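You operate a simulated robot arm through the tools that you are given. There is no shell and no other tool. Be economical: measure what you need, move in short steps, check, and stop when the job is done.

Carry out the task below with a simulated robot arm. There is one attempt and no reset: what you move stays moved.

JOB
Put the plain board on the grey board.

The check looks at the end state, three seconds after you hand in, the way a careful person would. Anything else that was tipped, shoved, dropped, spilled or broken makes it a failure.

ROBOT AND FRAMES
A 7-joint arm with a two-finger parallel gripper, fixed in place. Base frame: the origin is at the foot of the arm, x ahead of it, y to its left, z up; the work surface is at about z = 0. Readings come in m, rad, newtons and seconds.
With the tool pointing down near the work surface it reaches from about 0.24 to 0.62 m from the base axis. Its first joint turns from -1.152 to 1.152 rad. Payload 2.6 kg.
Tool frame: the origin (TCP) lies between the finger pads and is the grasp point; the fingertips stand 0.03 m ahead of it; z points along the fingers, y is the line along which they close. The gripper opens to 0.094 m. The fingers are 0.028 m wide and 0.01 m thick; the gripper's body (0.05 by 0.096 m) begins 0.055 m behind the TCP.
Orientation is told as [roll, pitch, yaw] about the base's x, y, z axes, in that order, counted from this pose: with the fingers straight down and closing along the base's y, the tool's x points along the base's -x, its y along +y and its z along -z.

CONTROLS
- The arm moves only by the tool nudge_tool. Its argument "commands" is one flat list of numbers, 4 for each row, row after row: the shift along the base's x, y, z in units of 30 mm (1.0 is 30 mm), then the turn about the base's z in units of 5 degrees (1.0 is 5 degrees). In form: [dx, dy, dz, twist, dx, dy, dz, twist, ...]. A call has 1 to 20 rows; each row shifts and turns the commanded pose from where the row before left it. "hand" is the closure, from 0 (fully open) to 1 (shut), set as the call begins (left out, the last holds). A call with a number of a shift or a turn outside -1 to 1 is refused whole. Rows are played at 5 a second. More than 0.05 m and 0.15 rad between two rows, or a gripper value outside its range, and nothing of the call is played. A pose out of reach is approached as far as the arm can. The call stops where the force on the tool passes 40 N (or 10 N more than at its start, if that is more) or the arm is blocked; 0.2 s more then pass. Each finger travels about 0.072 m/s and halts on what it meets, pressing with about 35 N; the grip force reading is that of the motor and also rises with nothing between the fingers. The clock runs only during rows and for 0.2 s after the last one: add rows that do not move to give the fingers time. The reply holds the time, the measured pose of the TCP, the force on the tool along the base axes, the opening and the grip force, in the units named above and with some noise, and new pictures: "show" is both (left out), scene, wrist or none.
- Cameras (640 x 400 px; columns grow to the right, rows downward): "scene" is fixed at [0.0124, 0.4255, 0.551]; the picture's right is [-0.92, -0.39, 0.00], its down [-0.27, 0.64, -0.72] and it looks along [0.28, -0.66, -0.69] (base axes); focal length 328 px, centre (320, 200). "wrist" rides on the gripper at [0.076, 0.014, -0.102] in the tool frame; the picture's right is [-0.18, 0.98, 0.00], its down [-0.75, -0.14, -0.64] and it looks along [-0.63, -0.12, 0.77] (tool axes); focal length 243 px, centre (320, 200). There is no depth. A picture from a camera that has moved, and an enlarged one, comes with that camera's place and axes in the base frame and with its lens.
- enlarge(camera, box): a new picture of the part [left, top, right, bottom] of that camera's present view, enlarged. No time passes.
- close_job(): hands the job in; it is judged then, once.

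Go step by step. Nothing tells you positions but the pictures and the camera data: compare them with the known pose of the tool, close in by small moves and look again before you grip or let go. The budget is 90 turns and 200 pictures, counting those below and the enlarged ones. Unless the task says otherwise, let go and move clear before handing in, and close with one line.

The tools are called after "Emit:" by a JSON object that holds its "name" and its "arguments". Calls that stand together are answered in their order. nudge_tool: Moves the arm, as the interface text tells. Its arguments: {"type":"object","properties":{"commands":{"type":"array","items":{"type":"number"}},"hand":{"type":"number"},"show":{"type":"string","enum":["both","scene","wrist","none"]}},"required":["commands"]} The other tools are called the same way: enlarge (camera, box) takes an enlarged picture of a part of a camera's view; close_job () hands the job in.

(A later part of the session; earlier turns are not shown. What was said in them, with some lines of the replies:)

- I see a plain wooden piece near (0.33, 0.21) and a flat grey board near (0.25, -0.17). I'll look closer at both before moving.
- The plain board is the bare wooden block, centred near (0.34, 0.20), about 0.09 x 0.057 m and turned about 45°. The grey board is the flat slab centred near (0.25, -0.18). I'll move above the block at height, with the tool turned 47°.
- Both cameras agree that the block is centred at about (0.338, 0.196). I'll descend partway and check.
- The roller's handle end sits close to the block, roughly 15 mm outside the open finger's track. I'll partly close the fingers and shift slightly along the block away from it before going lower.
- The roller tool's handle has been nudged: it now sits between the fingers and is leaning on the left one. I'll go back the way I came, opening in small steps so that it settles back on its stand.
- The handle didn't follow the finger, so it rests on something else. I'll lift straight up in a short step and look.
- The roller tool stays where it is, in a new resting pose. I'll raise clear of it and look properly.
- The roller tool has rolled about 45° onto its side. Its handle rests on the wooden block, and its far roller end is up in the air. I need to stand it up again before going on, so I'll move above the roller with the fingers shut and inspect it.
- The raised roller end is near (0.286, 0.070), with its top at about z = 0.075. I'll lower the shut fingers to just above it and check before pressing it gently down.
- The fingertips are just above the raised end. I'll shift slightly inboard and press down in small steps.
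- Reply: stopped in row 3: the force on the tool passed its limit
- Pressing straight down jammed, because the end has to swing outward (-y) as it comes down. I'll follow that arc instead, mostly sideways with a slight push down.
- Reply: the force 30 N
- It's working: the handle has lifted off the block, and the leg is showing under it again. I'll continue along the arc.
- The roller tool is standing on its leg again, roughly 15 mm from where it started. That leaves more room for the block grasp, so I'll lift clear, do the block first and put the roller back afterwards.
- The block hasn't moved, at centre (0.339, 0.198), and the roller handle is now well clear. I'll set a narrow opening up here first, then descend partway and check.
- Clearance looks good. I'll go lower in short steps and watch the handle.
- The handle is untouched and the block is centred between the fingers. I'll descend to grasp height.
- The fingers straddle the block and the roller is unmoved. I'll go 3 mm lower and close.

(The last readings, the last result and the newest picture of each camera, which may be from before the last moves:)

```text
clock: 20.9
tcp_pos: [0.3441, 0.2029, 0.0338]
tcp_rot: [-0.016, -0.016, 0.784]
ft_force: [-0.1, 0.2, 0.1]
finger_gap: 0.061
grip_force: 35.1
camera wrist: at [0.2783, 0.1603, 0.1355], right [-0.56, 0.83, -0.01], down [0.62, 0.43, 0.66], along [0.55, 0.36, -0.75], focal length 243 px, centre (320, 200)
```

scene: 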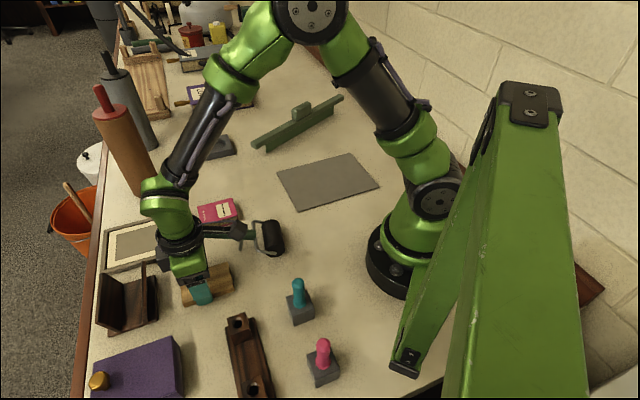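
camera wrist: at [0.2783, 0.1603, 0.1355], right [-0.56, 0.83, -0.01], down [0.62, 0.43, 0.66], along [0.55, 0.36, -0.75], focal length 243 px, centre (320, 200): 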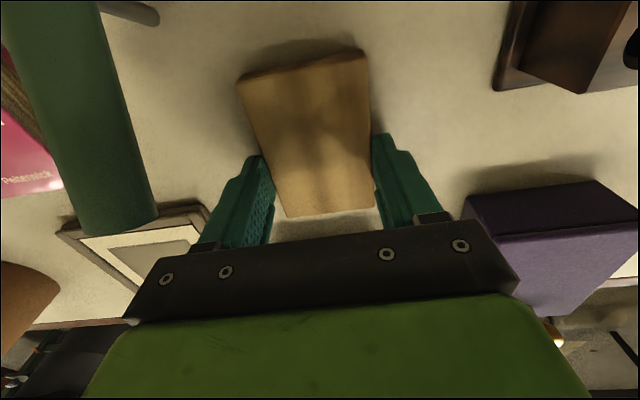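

Gripped with a 61 mm gap. I'll lift straight up.

Emit:
{"name": "nudge_tool", "arguments": {"commands": [0, 0, 0.4, 0, 0, 0, 0.6, 0, 0, 0, 0.8, 0, 0, 0, 0.8, 0, 0, 0, 0.8, 0, 0, 0, 0.8, 0, 0, 0, 0.8, 0, 0, 0, 0, 0]}}

```text
clock: 22.7
tcp_pos: [0.3443, 0.2049, 0.1848]
tcp_rot: [-0.016, -0.016, 0.786]
ft_force: [-1.0, -0.6, -1.8]
finger_gap: 0.0608
grip_force: 34.9
camera wrist: at [0.278, 0.161, 0.286], right [-0.57, 0.82, -0.01], down [0.62, 0.43, 0.66], along [0.55, 0.36, -0.75], focal length 243 px, centre (320, 200)
```

scene: 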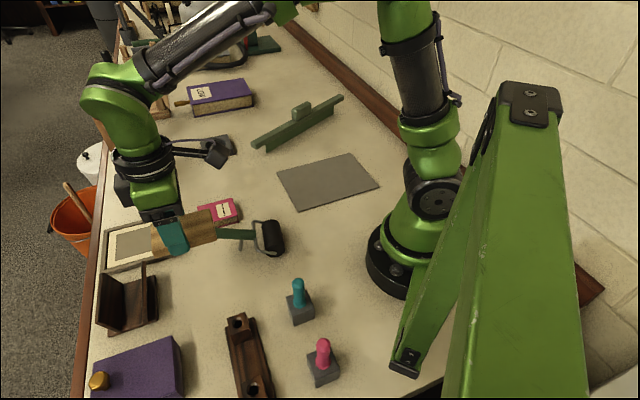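
wrist: 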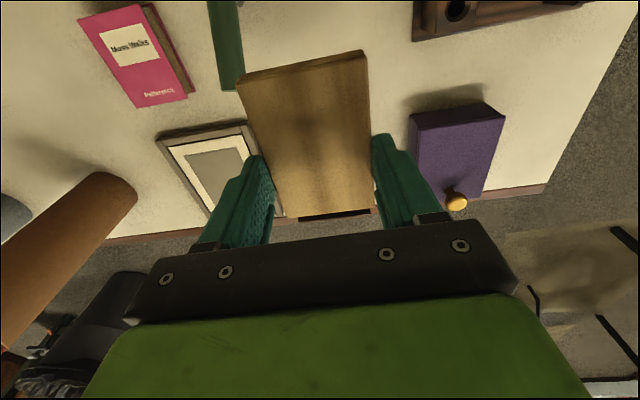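

The block is held securely. I'll carry it at height over the grey board.

Emit:
{"name": "nudge_tool", "arguments": {"commands": [-0.169, -0.785, 0, 0, -0.169, -0.785, 0, 0, -0.169, -0.785, 0, 0, -0.169, -0.785, 0, 0, -0.169, -0.785, 0, 0, -0.169, -0.785, 0, 0, -0.169, -0.785, 0, 0, -0.169, -0.785, 0, 0, -0.169, -0.785, 0, 0, -0.169, -0.785, 0, 0, -0.169, -0.785, 0, 0, -0.169, -0.785, 0, 0, -0.169, -0.785, 0, 0, -0.169, -0.785, 0, 0, -0.169, -0.785, 0, 0, -0.169, -0.785, 0, 0, 0, 0, 0, 0]}}

```text
clock: 26.3
tcp_pos: [0.2627, -0.1738, 0.1852]
tcp_rot: [-0.014, -0.016, 0.786]
ft_force: [0.3, 0.2, -1.5]
finger_gap: 0.061
grip_force: 35.0
camera wrist: at [0.1965, -0.2165, 0.2861], right [-0.56, 0.83, -0.01], down [0.62, 0.43, 0.66], along [0.55, 0.36, -0.75], focal length 243 px, centre (320, 200)
```

scene: 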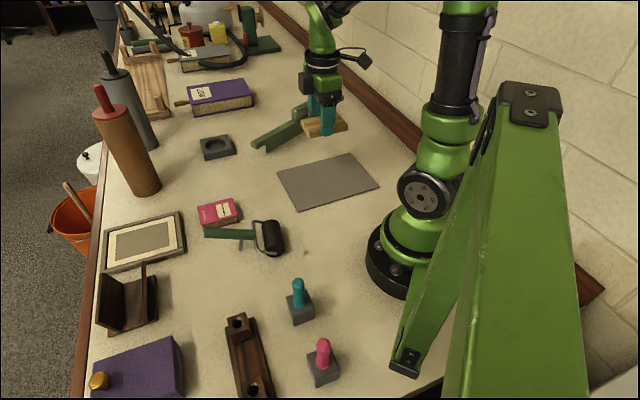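
wrist: 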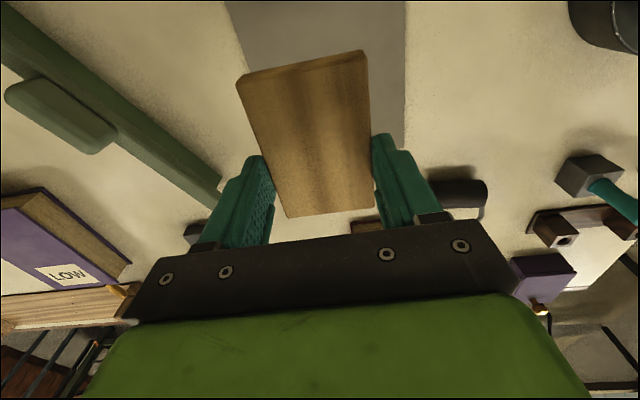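

The wrist view confirms the grey board's corner at (0.268, -0.04), so the block is over its middle. I'll lower partway.

Emit:
{"name": "nudge_tool", "arguments": {"commands": [0, 0, -0.8, 0, 0, 0, -0.8, 0, 0, 0, -0.8, 0, 0, 0, -0.8, 0, 0, 0, -0.6, 0, 0, 0, -0.4, 0, 0, 0, 0, 0]}}

Emit:
{"name": "enlarge", "arguments": {"camera": "scene", "box": [250, 110, 410, 210]}}

```text
clock: 27.9
tcp_pos: [0.2629, -0.1732, 0.057]
tcp_rot: [-0.014, -0.016, 0.785]
ft_force: [0.2, -0.3, -0.4]
finger_gap: 0.0612
grip_force: 34.7
camera wrist: at [0.1965, -0.2174, 0.1582], right [-0.56, 0.83, -0.01], down [0.62, 0.43, 0.66], along [0.55, 0.36, -0.75], focal length 243 px, centre (320, 200)
```

scene: 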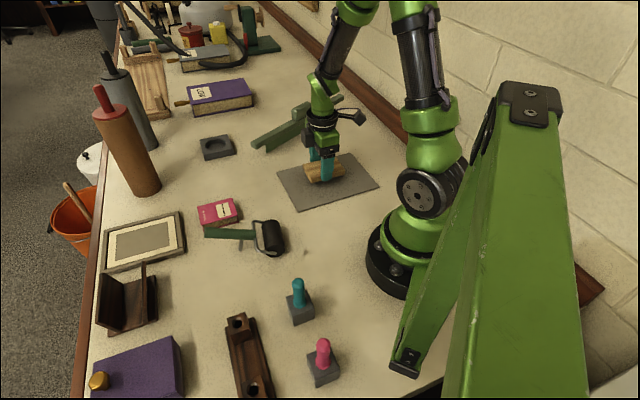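
wrist: 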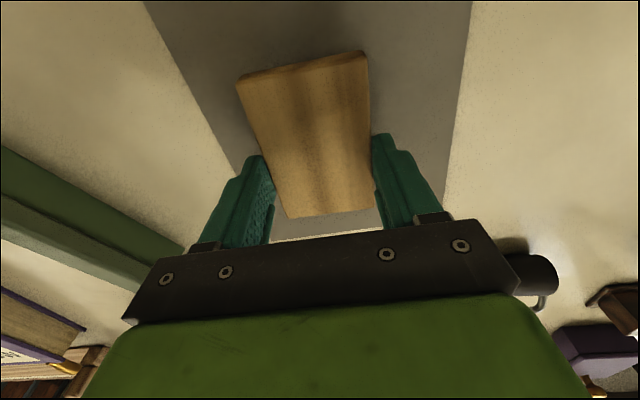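

```text
4.00 times, centred on (330, 160) of scene
camera zoom: at [0.0124, 0.4255, 0.551], right [-0.92, -0.39, 0.0], down [-0.27, 0.64, -0.72], along [0.28, -0.66, -0.69], focal length 1311 px, centre (280, 360)
```

zoom: 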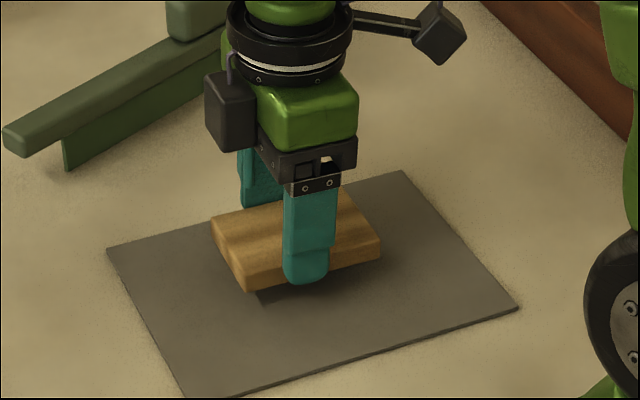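

The block is aligned over the middle of the board. I'll lower gently until it touches.

Emit:
{"name": "nudge_tool", "arguments": {"commands": [0, 0, -0.25, 0, 0, 0, -0.2, 0, 0, 0, -0.1, 0, 0, 0, -0.07, 0, 0, 0, 0, 0], "show": "none"}}

Emit:
{"name": "enlarge", "arguments": {"camera": "scene", "box": [270, 130, 390, 205]}}

```text
clock: 29.1
tcp_pos: [0.2634, -0.1729, 0.0401]
tcp_rot: [-0.015, -0.016, 0.786]
ft_force: [0.9, 0.3, -0.2]
finger_gap: 0.061
grip_force: 35.2
```

```text
5.33 times, centred on (330, 168) of scene
camera zoom: at [0.0124, 0.4255, 0.551], right [-0.92, -0.39, 0.0], down [-0.27, 0.64, -0.72], along [0.28, -0.66, -0.69], focal length 1748 px, centre (267, 373)
```

zoom: 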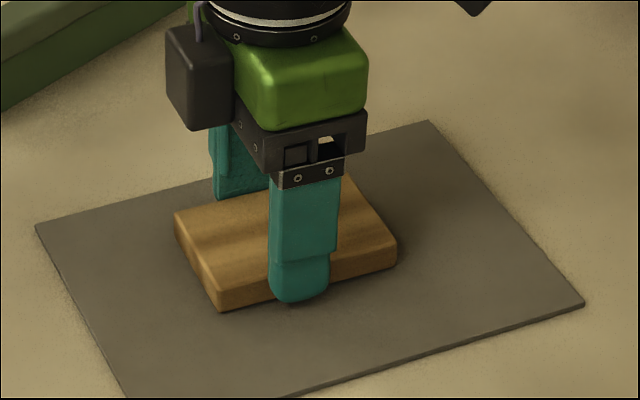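

Emit:
{"name": "nudge_tool", "arguments": {"commands": [0, 0, -0.05, 0, 0, 0, -0.03, 0], "show": "none"}}

```text
clock: 29.7
tcp_pos: [0.2629, -0.1732, 0.0385]
tcp_rot: [-0.016, -0.015, 0.784]
ft_force: [-5.0, 2.4, 22.5]
finger_gap: 0.0612
grip_force: 35.6
```

The block is touching the board. I'll ease the load, open slightly and lift clear.

Emit:
{"name": "nudge_tool", "arguments": {"commands": [0, 0, 0.05, 0], "show": "none"}}

Emit:
{"name": "nudge_tool", "arguments": {"commands": [0, 0, 0, 0, 0, 0, 0, 0], "hand": 0.15, "show": "none"}}

Emit:
{"name": "nudge_tool", "arguments": {"commands": [0, 0, 0.4, 0, 0, 0, 0.8, 0, 0, 0, 0.8, 0, 0, 0, 0.8, 0, 0, 0, 0.8, 0, 0, 0, 0.8, 0, 0, 0, 0, 0]}}

Emit:
{"name": "enlarge", "arguments": {"camera": "scene", "box": [270, 130, 390, 205]}}

Emit:
{"name": "enlarge", "arguments": {"camera": "scene", "box": [80, 190, 320, 340]}}

```text
clock: 30.1
tcp_pos: [0.2623, -0.1731, 0.0379]
tcp_rot: [-0.014, -0.014, 0.786]
ft_force: [-0.7, -0.4, -0.4]
finger_gap: 0.0609
grip_force: 35.1
```

```text
clock: 30.7
tcp_pos: [0.2627, -0.1726, 0.0389]
tcp_rot: [-0.014, -0.016, 0.786]
ft_force: [0.2, 0.5, 0.8]
finger_gap: 0.0798
grip_force: 0.0
```

```text
clock: 32.3
tcp_pos: [0.2637, -0.1756, 0.17]
tcp_rot: [-0.013, -0.015, 0.785]
ft_force: [0.2, -0.1, 0.6]
finger_gap: 0.0798
grip_force: 0.0
camera wrist: at [0.1981, -0.2185, 0.2718], right [-0.56, 0.83, -0.01], down [0.62, 0.43, 0.66], along [0.55, 0.36, -0.75], focal length 243 px, centre (320, 200)
```

scene: 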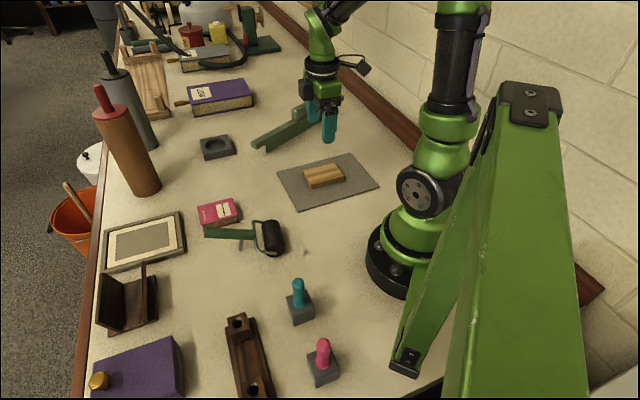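
wrist: 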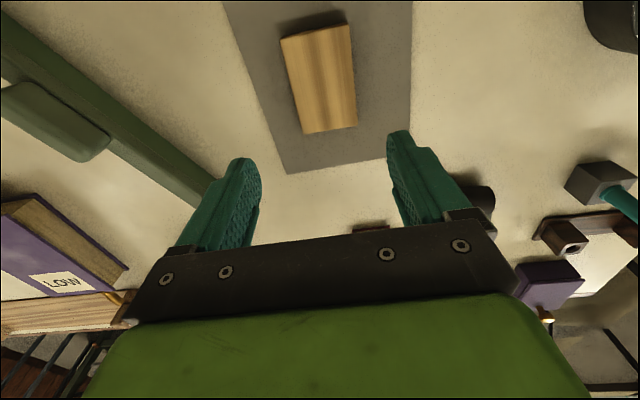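

```text
5.33 times, centred on (330, 168) of scene
camera zoom: at [0.0124, 0.4255, 0.551], right [-0.92, -0.39, 0.0], down [-0.27, 0.64, -0.72], along [0.28, -0.66, -0.69], focal length 1748 px, centre (267, 373)
```

zoom: 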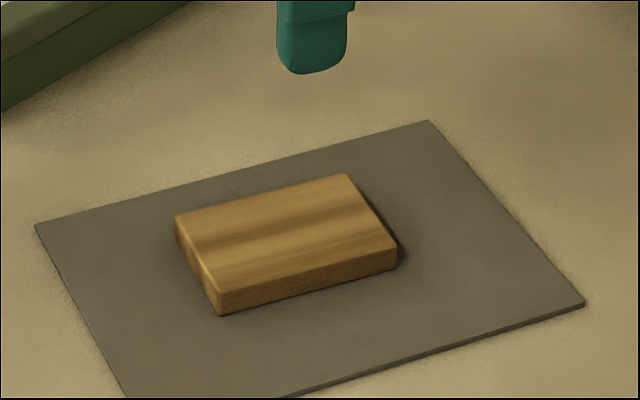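

```text
2.67 times, centred on (200, 265) of scene
camera zoom: at [0.0124, 0.4255, 0.551], right [-0.92, -0.39, 0.0], down [-0.27, 0.64, -0.72], along [0.28, -0.66, -0.69], focal length 874 px, centre (640, 27)
```

zoom: 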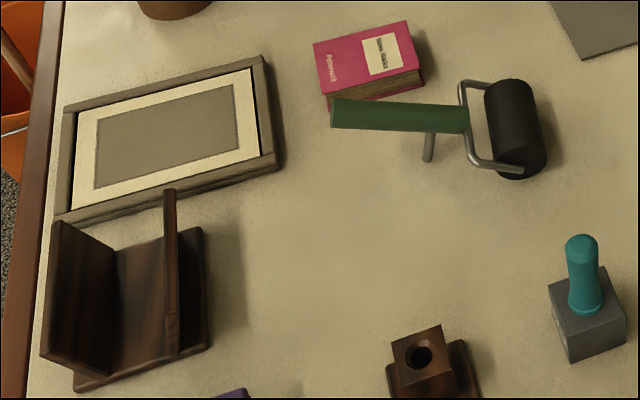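

The wooden board now lies flat in the middle of the grey board. The roller tool stands upright but is about 15 mm back from its starting spot, so I'll go above it and get an accurate look before easing it forward.

Emit:
{"name": "nudge_tool", "arguments": {"commands": [-0.069, 0.81, 0, -0.333, -0.069, 0.81, 0, -0.333, -0.069, 0.81, 0, -0.333, -0.069, 0.81, 0, -0.333, -0.069, 0.81, 0, -0.333, -0.069, 0.81, 0, -0.333, -0.069, 0.81, 0, -0.333, -0.069, 0.81, 0, -0.333, -0.069, 0.81, 0, -0.333, 0, 0, 0, 0], "hand": 1}}

Emit:
{"name": "enlarge", "arguments": {"camera": "wrist", "box": [160, 0, 480, 200]}}

Emit:
{"name": "enlarge", "arguments": {"camera": "scene", "box": [180, 200, 300, 275]}}

```text
clock: 34.5
tcp_pos: [0.2431, 0.0448, 0.1698]
tcp_rot: [-0.015, -0.016, 0.523]
ft_force: [-0.2, -0.6, -0.5]
finger_gap: 0.0002
grip_force: 32.8
camera wrist: at [0.1687, 0.021, 0.2711], right [-0.33, 0.94, -0.01], down [0.71, 0.26, 0.66], along [0.62, 0.21, -0.75], focal length 243 px, centre (320, 200)
```

scene: 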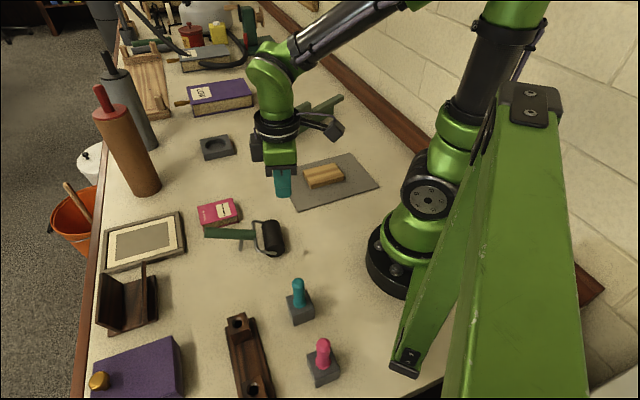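
wrist: 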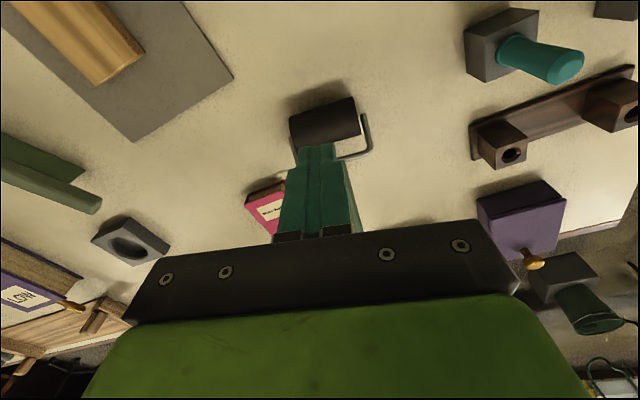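

```text
2.00 times, centred on (320, 100) of wrist
camera zoom: at [0.1687, 0.021, 0.2711], right [-0.33, 0.94, -0.01], down [0.71, 0.26, 0.66], along [0.62, 0.21, -0.75], focal length 485 px, centre (320, 400)
```

zoom: 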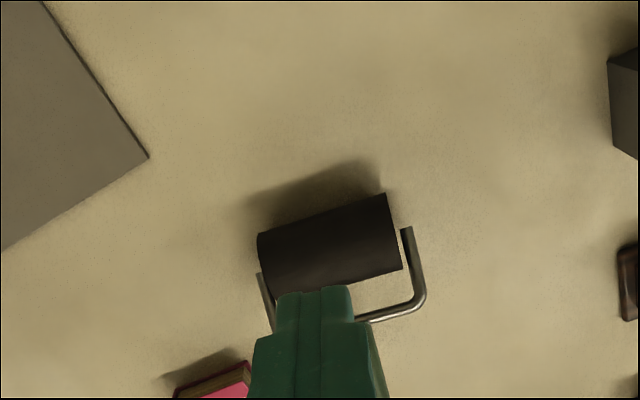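

```text
5.33 times, centred on (240, 238) of scene
camera zoom: at [0.0123, 0.4255, 0.551], right [-0.92, -0.39, 0.0], down [-0.27, 0.64, -0.72], along [0.28, -0.66, -0.69], focal length 1748 px, centre (747, 0)
```

zoom: 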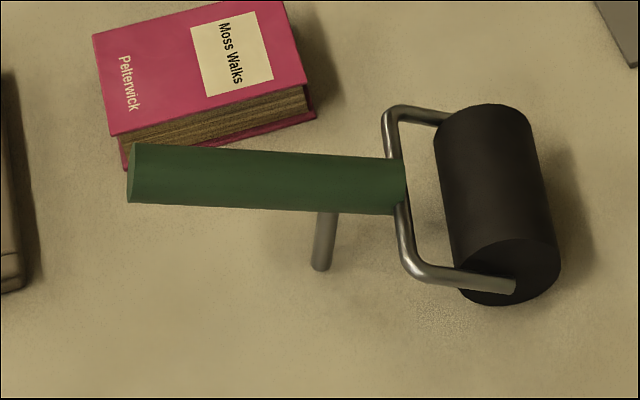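

The roller's back face is near (0.258, 0.050). I'll lower the shut fingers about 10 mm behind it, on its -y half so that the push also turns it back.

Emit:
{"name": "nudge_tool", "arguments": {"commands": [0.03, -0.6, 0, 0, 0, 0, -0.8, 0, 0, 0, -0.8, 0, 0, 0, -0.8, 0, 0, 0, -0.6, 0, 0, 0, 0, 0]}}

Emit:
{"name": "enlarge", "arguments": {"camera": "wrist", "box": [160, 0, 480, 200]}}

Emit:
{"name": "enlarge", "arguments": {"camera": "scene", "box": [200, 190, 320, 265]}}

```text
clock: 35.9
tcp_pos: [0.245, 0.0277, 0.0784]
tcp_rot: [-0.014, -0.015, 0.524]
ft_force: [-0.5, 0.1, 0.2]
finger_gap: 0.0001
grip_force: 32.7
camera wrist: at [0.1706, 0.0031, 0.1803], right [-0.33, 0.94, -0.01], down [0.71, 0.26, 0.66], along [0.62, 0.21, -0.75], focal length 243 px, centre (320, 200)
```

scene: 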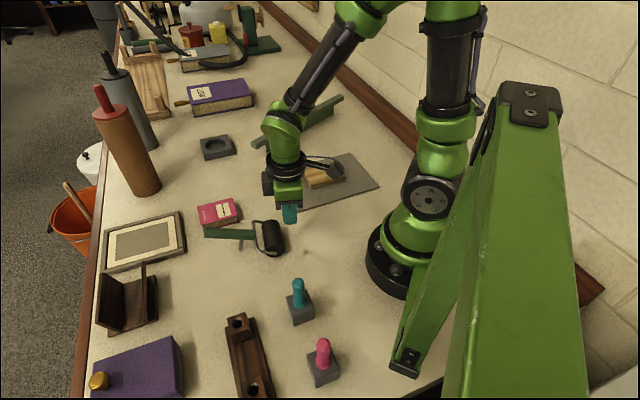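
wrist: 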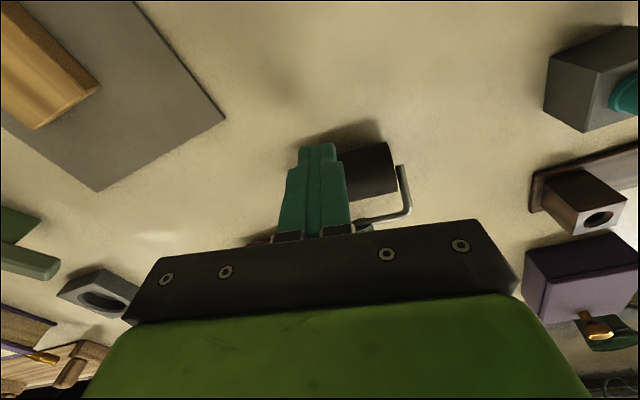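

```text
2.00 times, centred on (320, 100) of wrist
camera zoom: at [0.1706, 0.0031, 0.1803], right [-0.33, 0.94, -0.01], down [0.71, 0.26, 0.66], along [0.62, 0.21, -0.75], focal length 485 px, centre (320, 400)
```

zoom: 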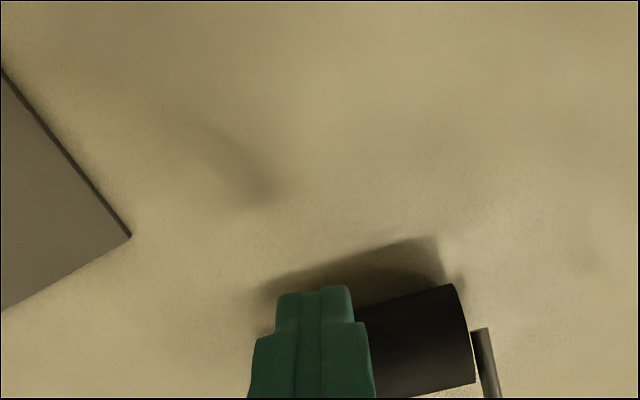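

```text
5.33 times, centred on (260, 228) of scene
camera zoom: at [0.0124, 0.4255, 0.551], right [-0.92, -0.39, 0.0], down [-0.27, 0.64, -0.72], along [0.28, -0.66, -0.69], focal length 1748 px, centre (640, 53)
```

zoom: 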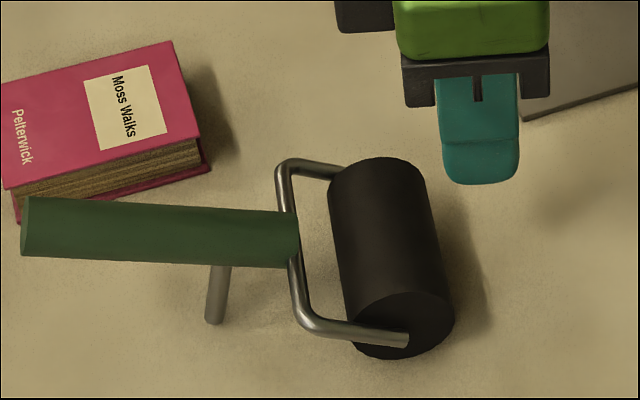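

The gap to the roller looks small, about 4 mm. I'll back off 4 mm more and then descend.

Emit:
{"name": "nudge_tool", "arguments": {"commands": [-0.12, -0.08, 0, 0, 0, 0, -0.4, 0, 0, 0, -0.4, 0, 0, 0, -0.27, 0, 0, 0, 0, 0]}}

Emit:
{"name": "enlarge", "arguments": {"camera": "scene", "box": [200, 190, 320, 265]}}

```text
clock: 37.1
tcp_pos: [0.2415, 0.0243, 0.0486]
tcp_rot: [-0.014, -0.016, 0.523]
ft_force: [-0.6, 0.2, 0.4]
finger_gap: 0.0
grip_force: 33.1
camera wrist: at [0.1653, -0.0005, 0.1492], right [-0.33, 0.94, -0.01], down [0.71, 0.26, 0.66], along [0.62, 0.21, -0.75], focal length 243 px, centre (320, 200)
```

scene: 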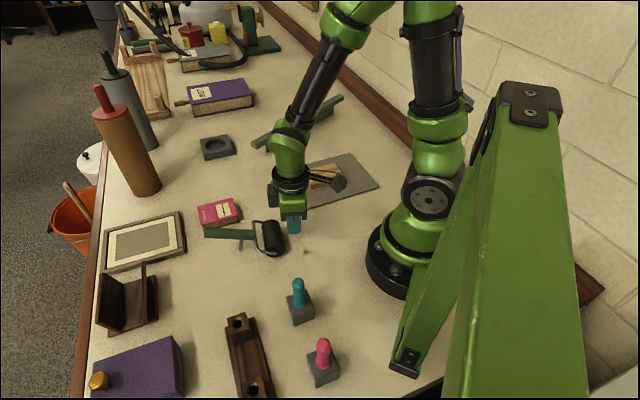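
wrist: 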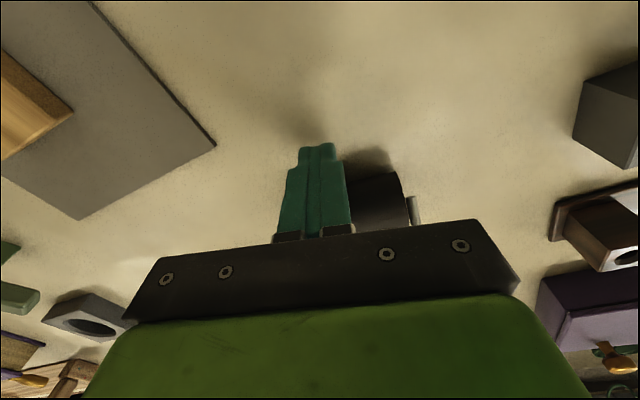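

```text
5.33 times, centred on (260, 228) of scene
camera zoom: at [0.0124, 0.4255, 0.551], right [-0.92, -0.39, 0.0], down [-0.27, 0.64, -0.72], along [0.28, -0.66, -0.69], focal length 1748 px, centre (640, 53)
```

zoom: 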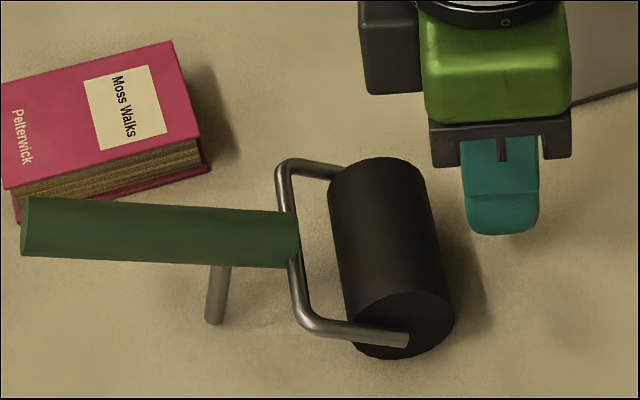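

There's now a clean gap. I'll ease forward slowly until it touches.

Emit:
{"name": "nudge_tool", "arguments": {"commands": [0.084, 0.054, 0, 0, 0.084, 0.054, 0, 0, 0.084, 0.054, 0, 0, 0.084, 0.054, 0, 0, 0.084, 0.054, 0, 0, 0, 0, 0, 0], "show": "none"}}

Emit:
{"name": "enlarge", "arguments": {"camera": "scene", "box": [200, 190, 320, 265]}}

```text
clock: 38.5
tcp_pos: [0.2532, 0.033, 0.0491]
tcp_rot: [-0.016, -0.016, 0.524]
ft_force: [-1.2, -2.3, 1.8]
finger_gap: 0.0
grip_force: 32.6
```

```text
5.33 times, centred on (260, 228) of scene
camera zoom: at [0.0124, 0.4255, 0.551], right [-0.92, -0.39, 0.0], down [-0.27, 0.64, -0.72], along [0.28, -0.66, -0.69], focal length 1748 px, centre (640, 53)
```

zoom: 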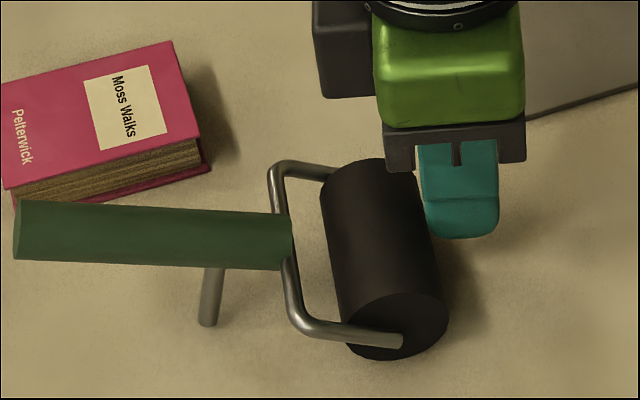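

Contact is made and it slides smoothly. I'll push about 7 mm more and check.

Emit:
{"name": "nudge_tool", "arguments": {"commands": [0.066, 0.042, 0, 0, 0.066, 0.042, 0, 0, 0.066, 0.042, 0, 0, 0, 0, 0, 0], "show": "none"}}

Emit:
{"name": "enlarge", "arguments": {"camera": "scene", "box": [80, 190, 320, 340]}}

```text
clock: 39.5
tcp_pos: [0.2602, 0.0372, 0.048]
tcp_rot: [-0.014, -0.017, 0.525]
ft_force: [-1.7, -1.1, 1.0]
finger_gap: 0.0002
grip_force: 33.0
```

```text
2.67 times, centred on (200, 265) of scene
camera zoom: at [0.0124, 0.4255, 0.551], right [-0.92, -0.39, 0.0], down [-0.27, 0.64, -0.72], along [0.28, -0.66, -0.69], focal length 874 px, centre (640, 27)
```

zoom: 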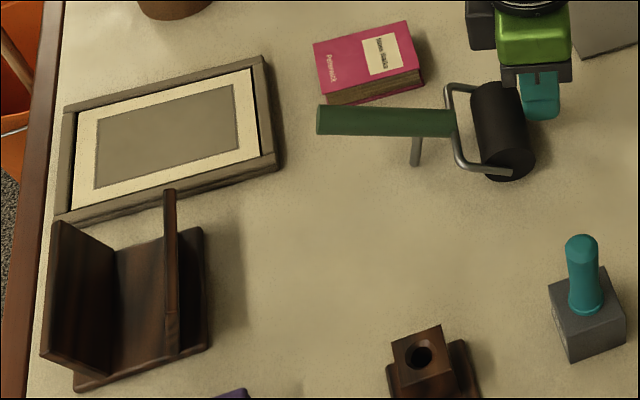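

About 6 mm remains. One more small push should do it.

Emit:
{"name": "nudge_tool", "arguments": {"commands": [0.08, 0.03, 0, 0, 0.08, 0.03, 0, 0, 0, 0, 0, 0], "show": "none"}}

Emit:
{"name": "enlarge", "arguments": {"camera": "scene", "box": [80, 190, 320, 340]}}

```text
clock: 40.3
tcp_pos: [0.2638, 0.0385, 0.0488]
tcp_rot: [-0.014, -0.016, 0.523]
ft_force: [-1.5, -1.6, 1.9]
finger_gap: 0.0004
grip_force: 32.3
```

```text
2.67 times, centred on (200, 265) of scene
camera zoom: at [0.0124, 0.4255, 0.551], right [-0.92, -0.39, 0.0], down [-0.27, 0.64, -0.72], along [0.28, -0.66, -0.69], focal length 874 px, centre (640, 27)
```

zoom: 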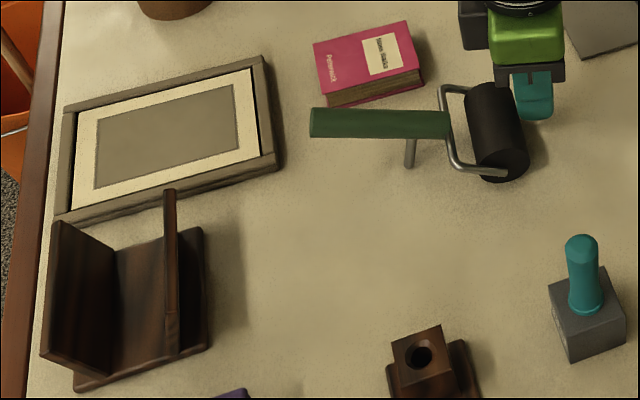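

The roller tool now matches its original picture to within a few millimetres. I'll back off, lift clear and do a final check.

Emit:
{"name": "nudge_tool", "arguments": {"commands": [-0.17, -0.1, 0, 0, -0.3, -0.2, 0, 0, 0, 0, 0.6, 0, 0, 0, 0.8, 0, 0, 0, 0.9, 0, 0, 0, 0.9, 0, 0, 0, 0.9, 0, 0, -0.8, 0, 0, 0, -0.8, 0, 0, 0, 0, 0, 0]}}

Emit:
{"name": "enlarge", "arguments": {"camera": "scene", "box": [80, 190, 320, 340]}}

```text
clock: 42.5
tcp_pos: [0.2501, -0.0173, 0.1731]
tcp_rot: [-0.013, -0.017, 0.523]
ft_force: [-0.4, -0.7, -0.1]
finger_gap: 0.0
grip_force: 32.9
camera wrist: at [0.1743, -0.0427, 0.2745], right [-0.33, 0.94, -0.01], down [0.71, 0.26, 0.66], along [0.62, 0.21, -0.75], focal length 243 px, centre (320, 200)
```

scene: 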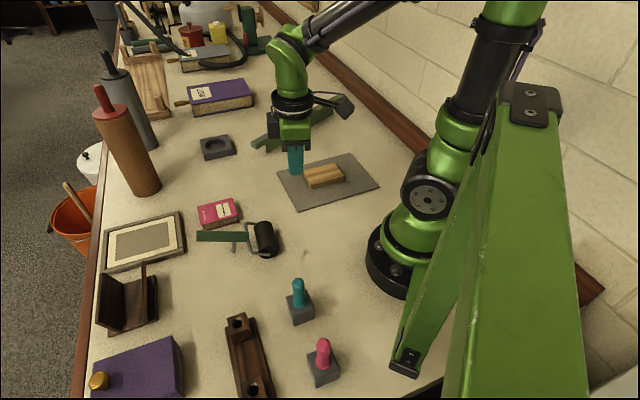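
wrist: 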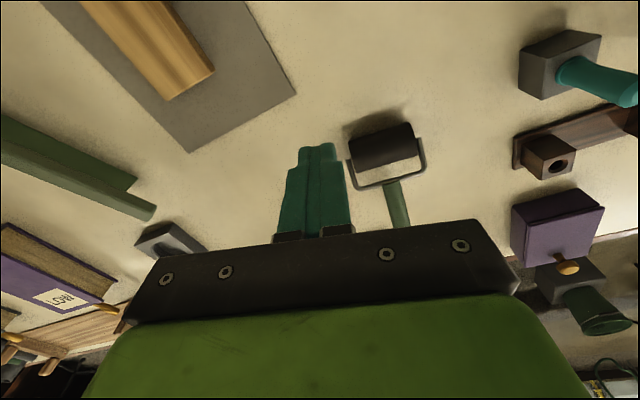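

```text
2.67 times, centred on (200, 265) of scene
camera zoom: at [0.0124, 0.4255, 0.551], right [-0.92, -0.39, 0.0], down [-0.27, 0.64, -0.72], along [0.28, -0.66, -0.69], focal length 874 px, centre (640, 27)
```

zoom: 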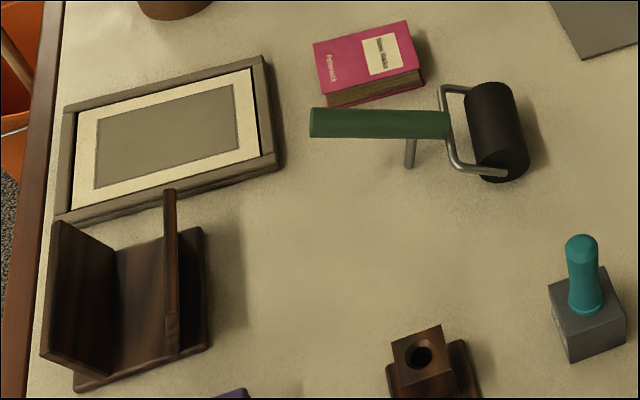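

The plain board lies flat on the grey board and the roller tool stands back at its starting place. Nothing else has moved and the arm is clear, so I'm handing in.

Emit:
{"name": "close_job", "arguments": {}}

```text
The job is handed in.
```

The plain board is on the grey board, but on the way I knocked the roller tool over; I stood it up again and pushed it back to within a few millimetres of its starting place.
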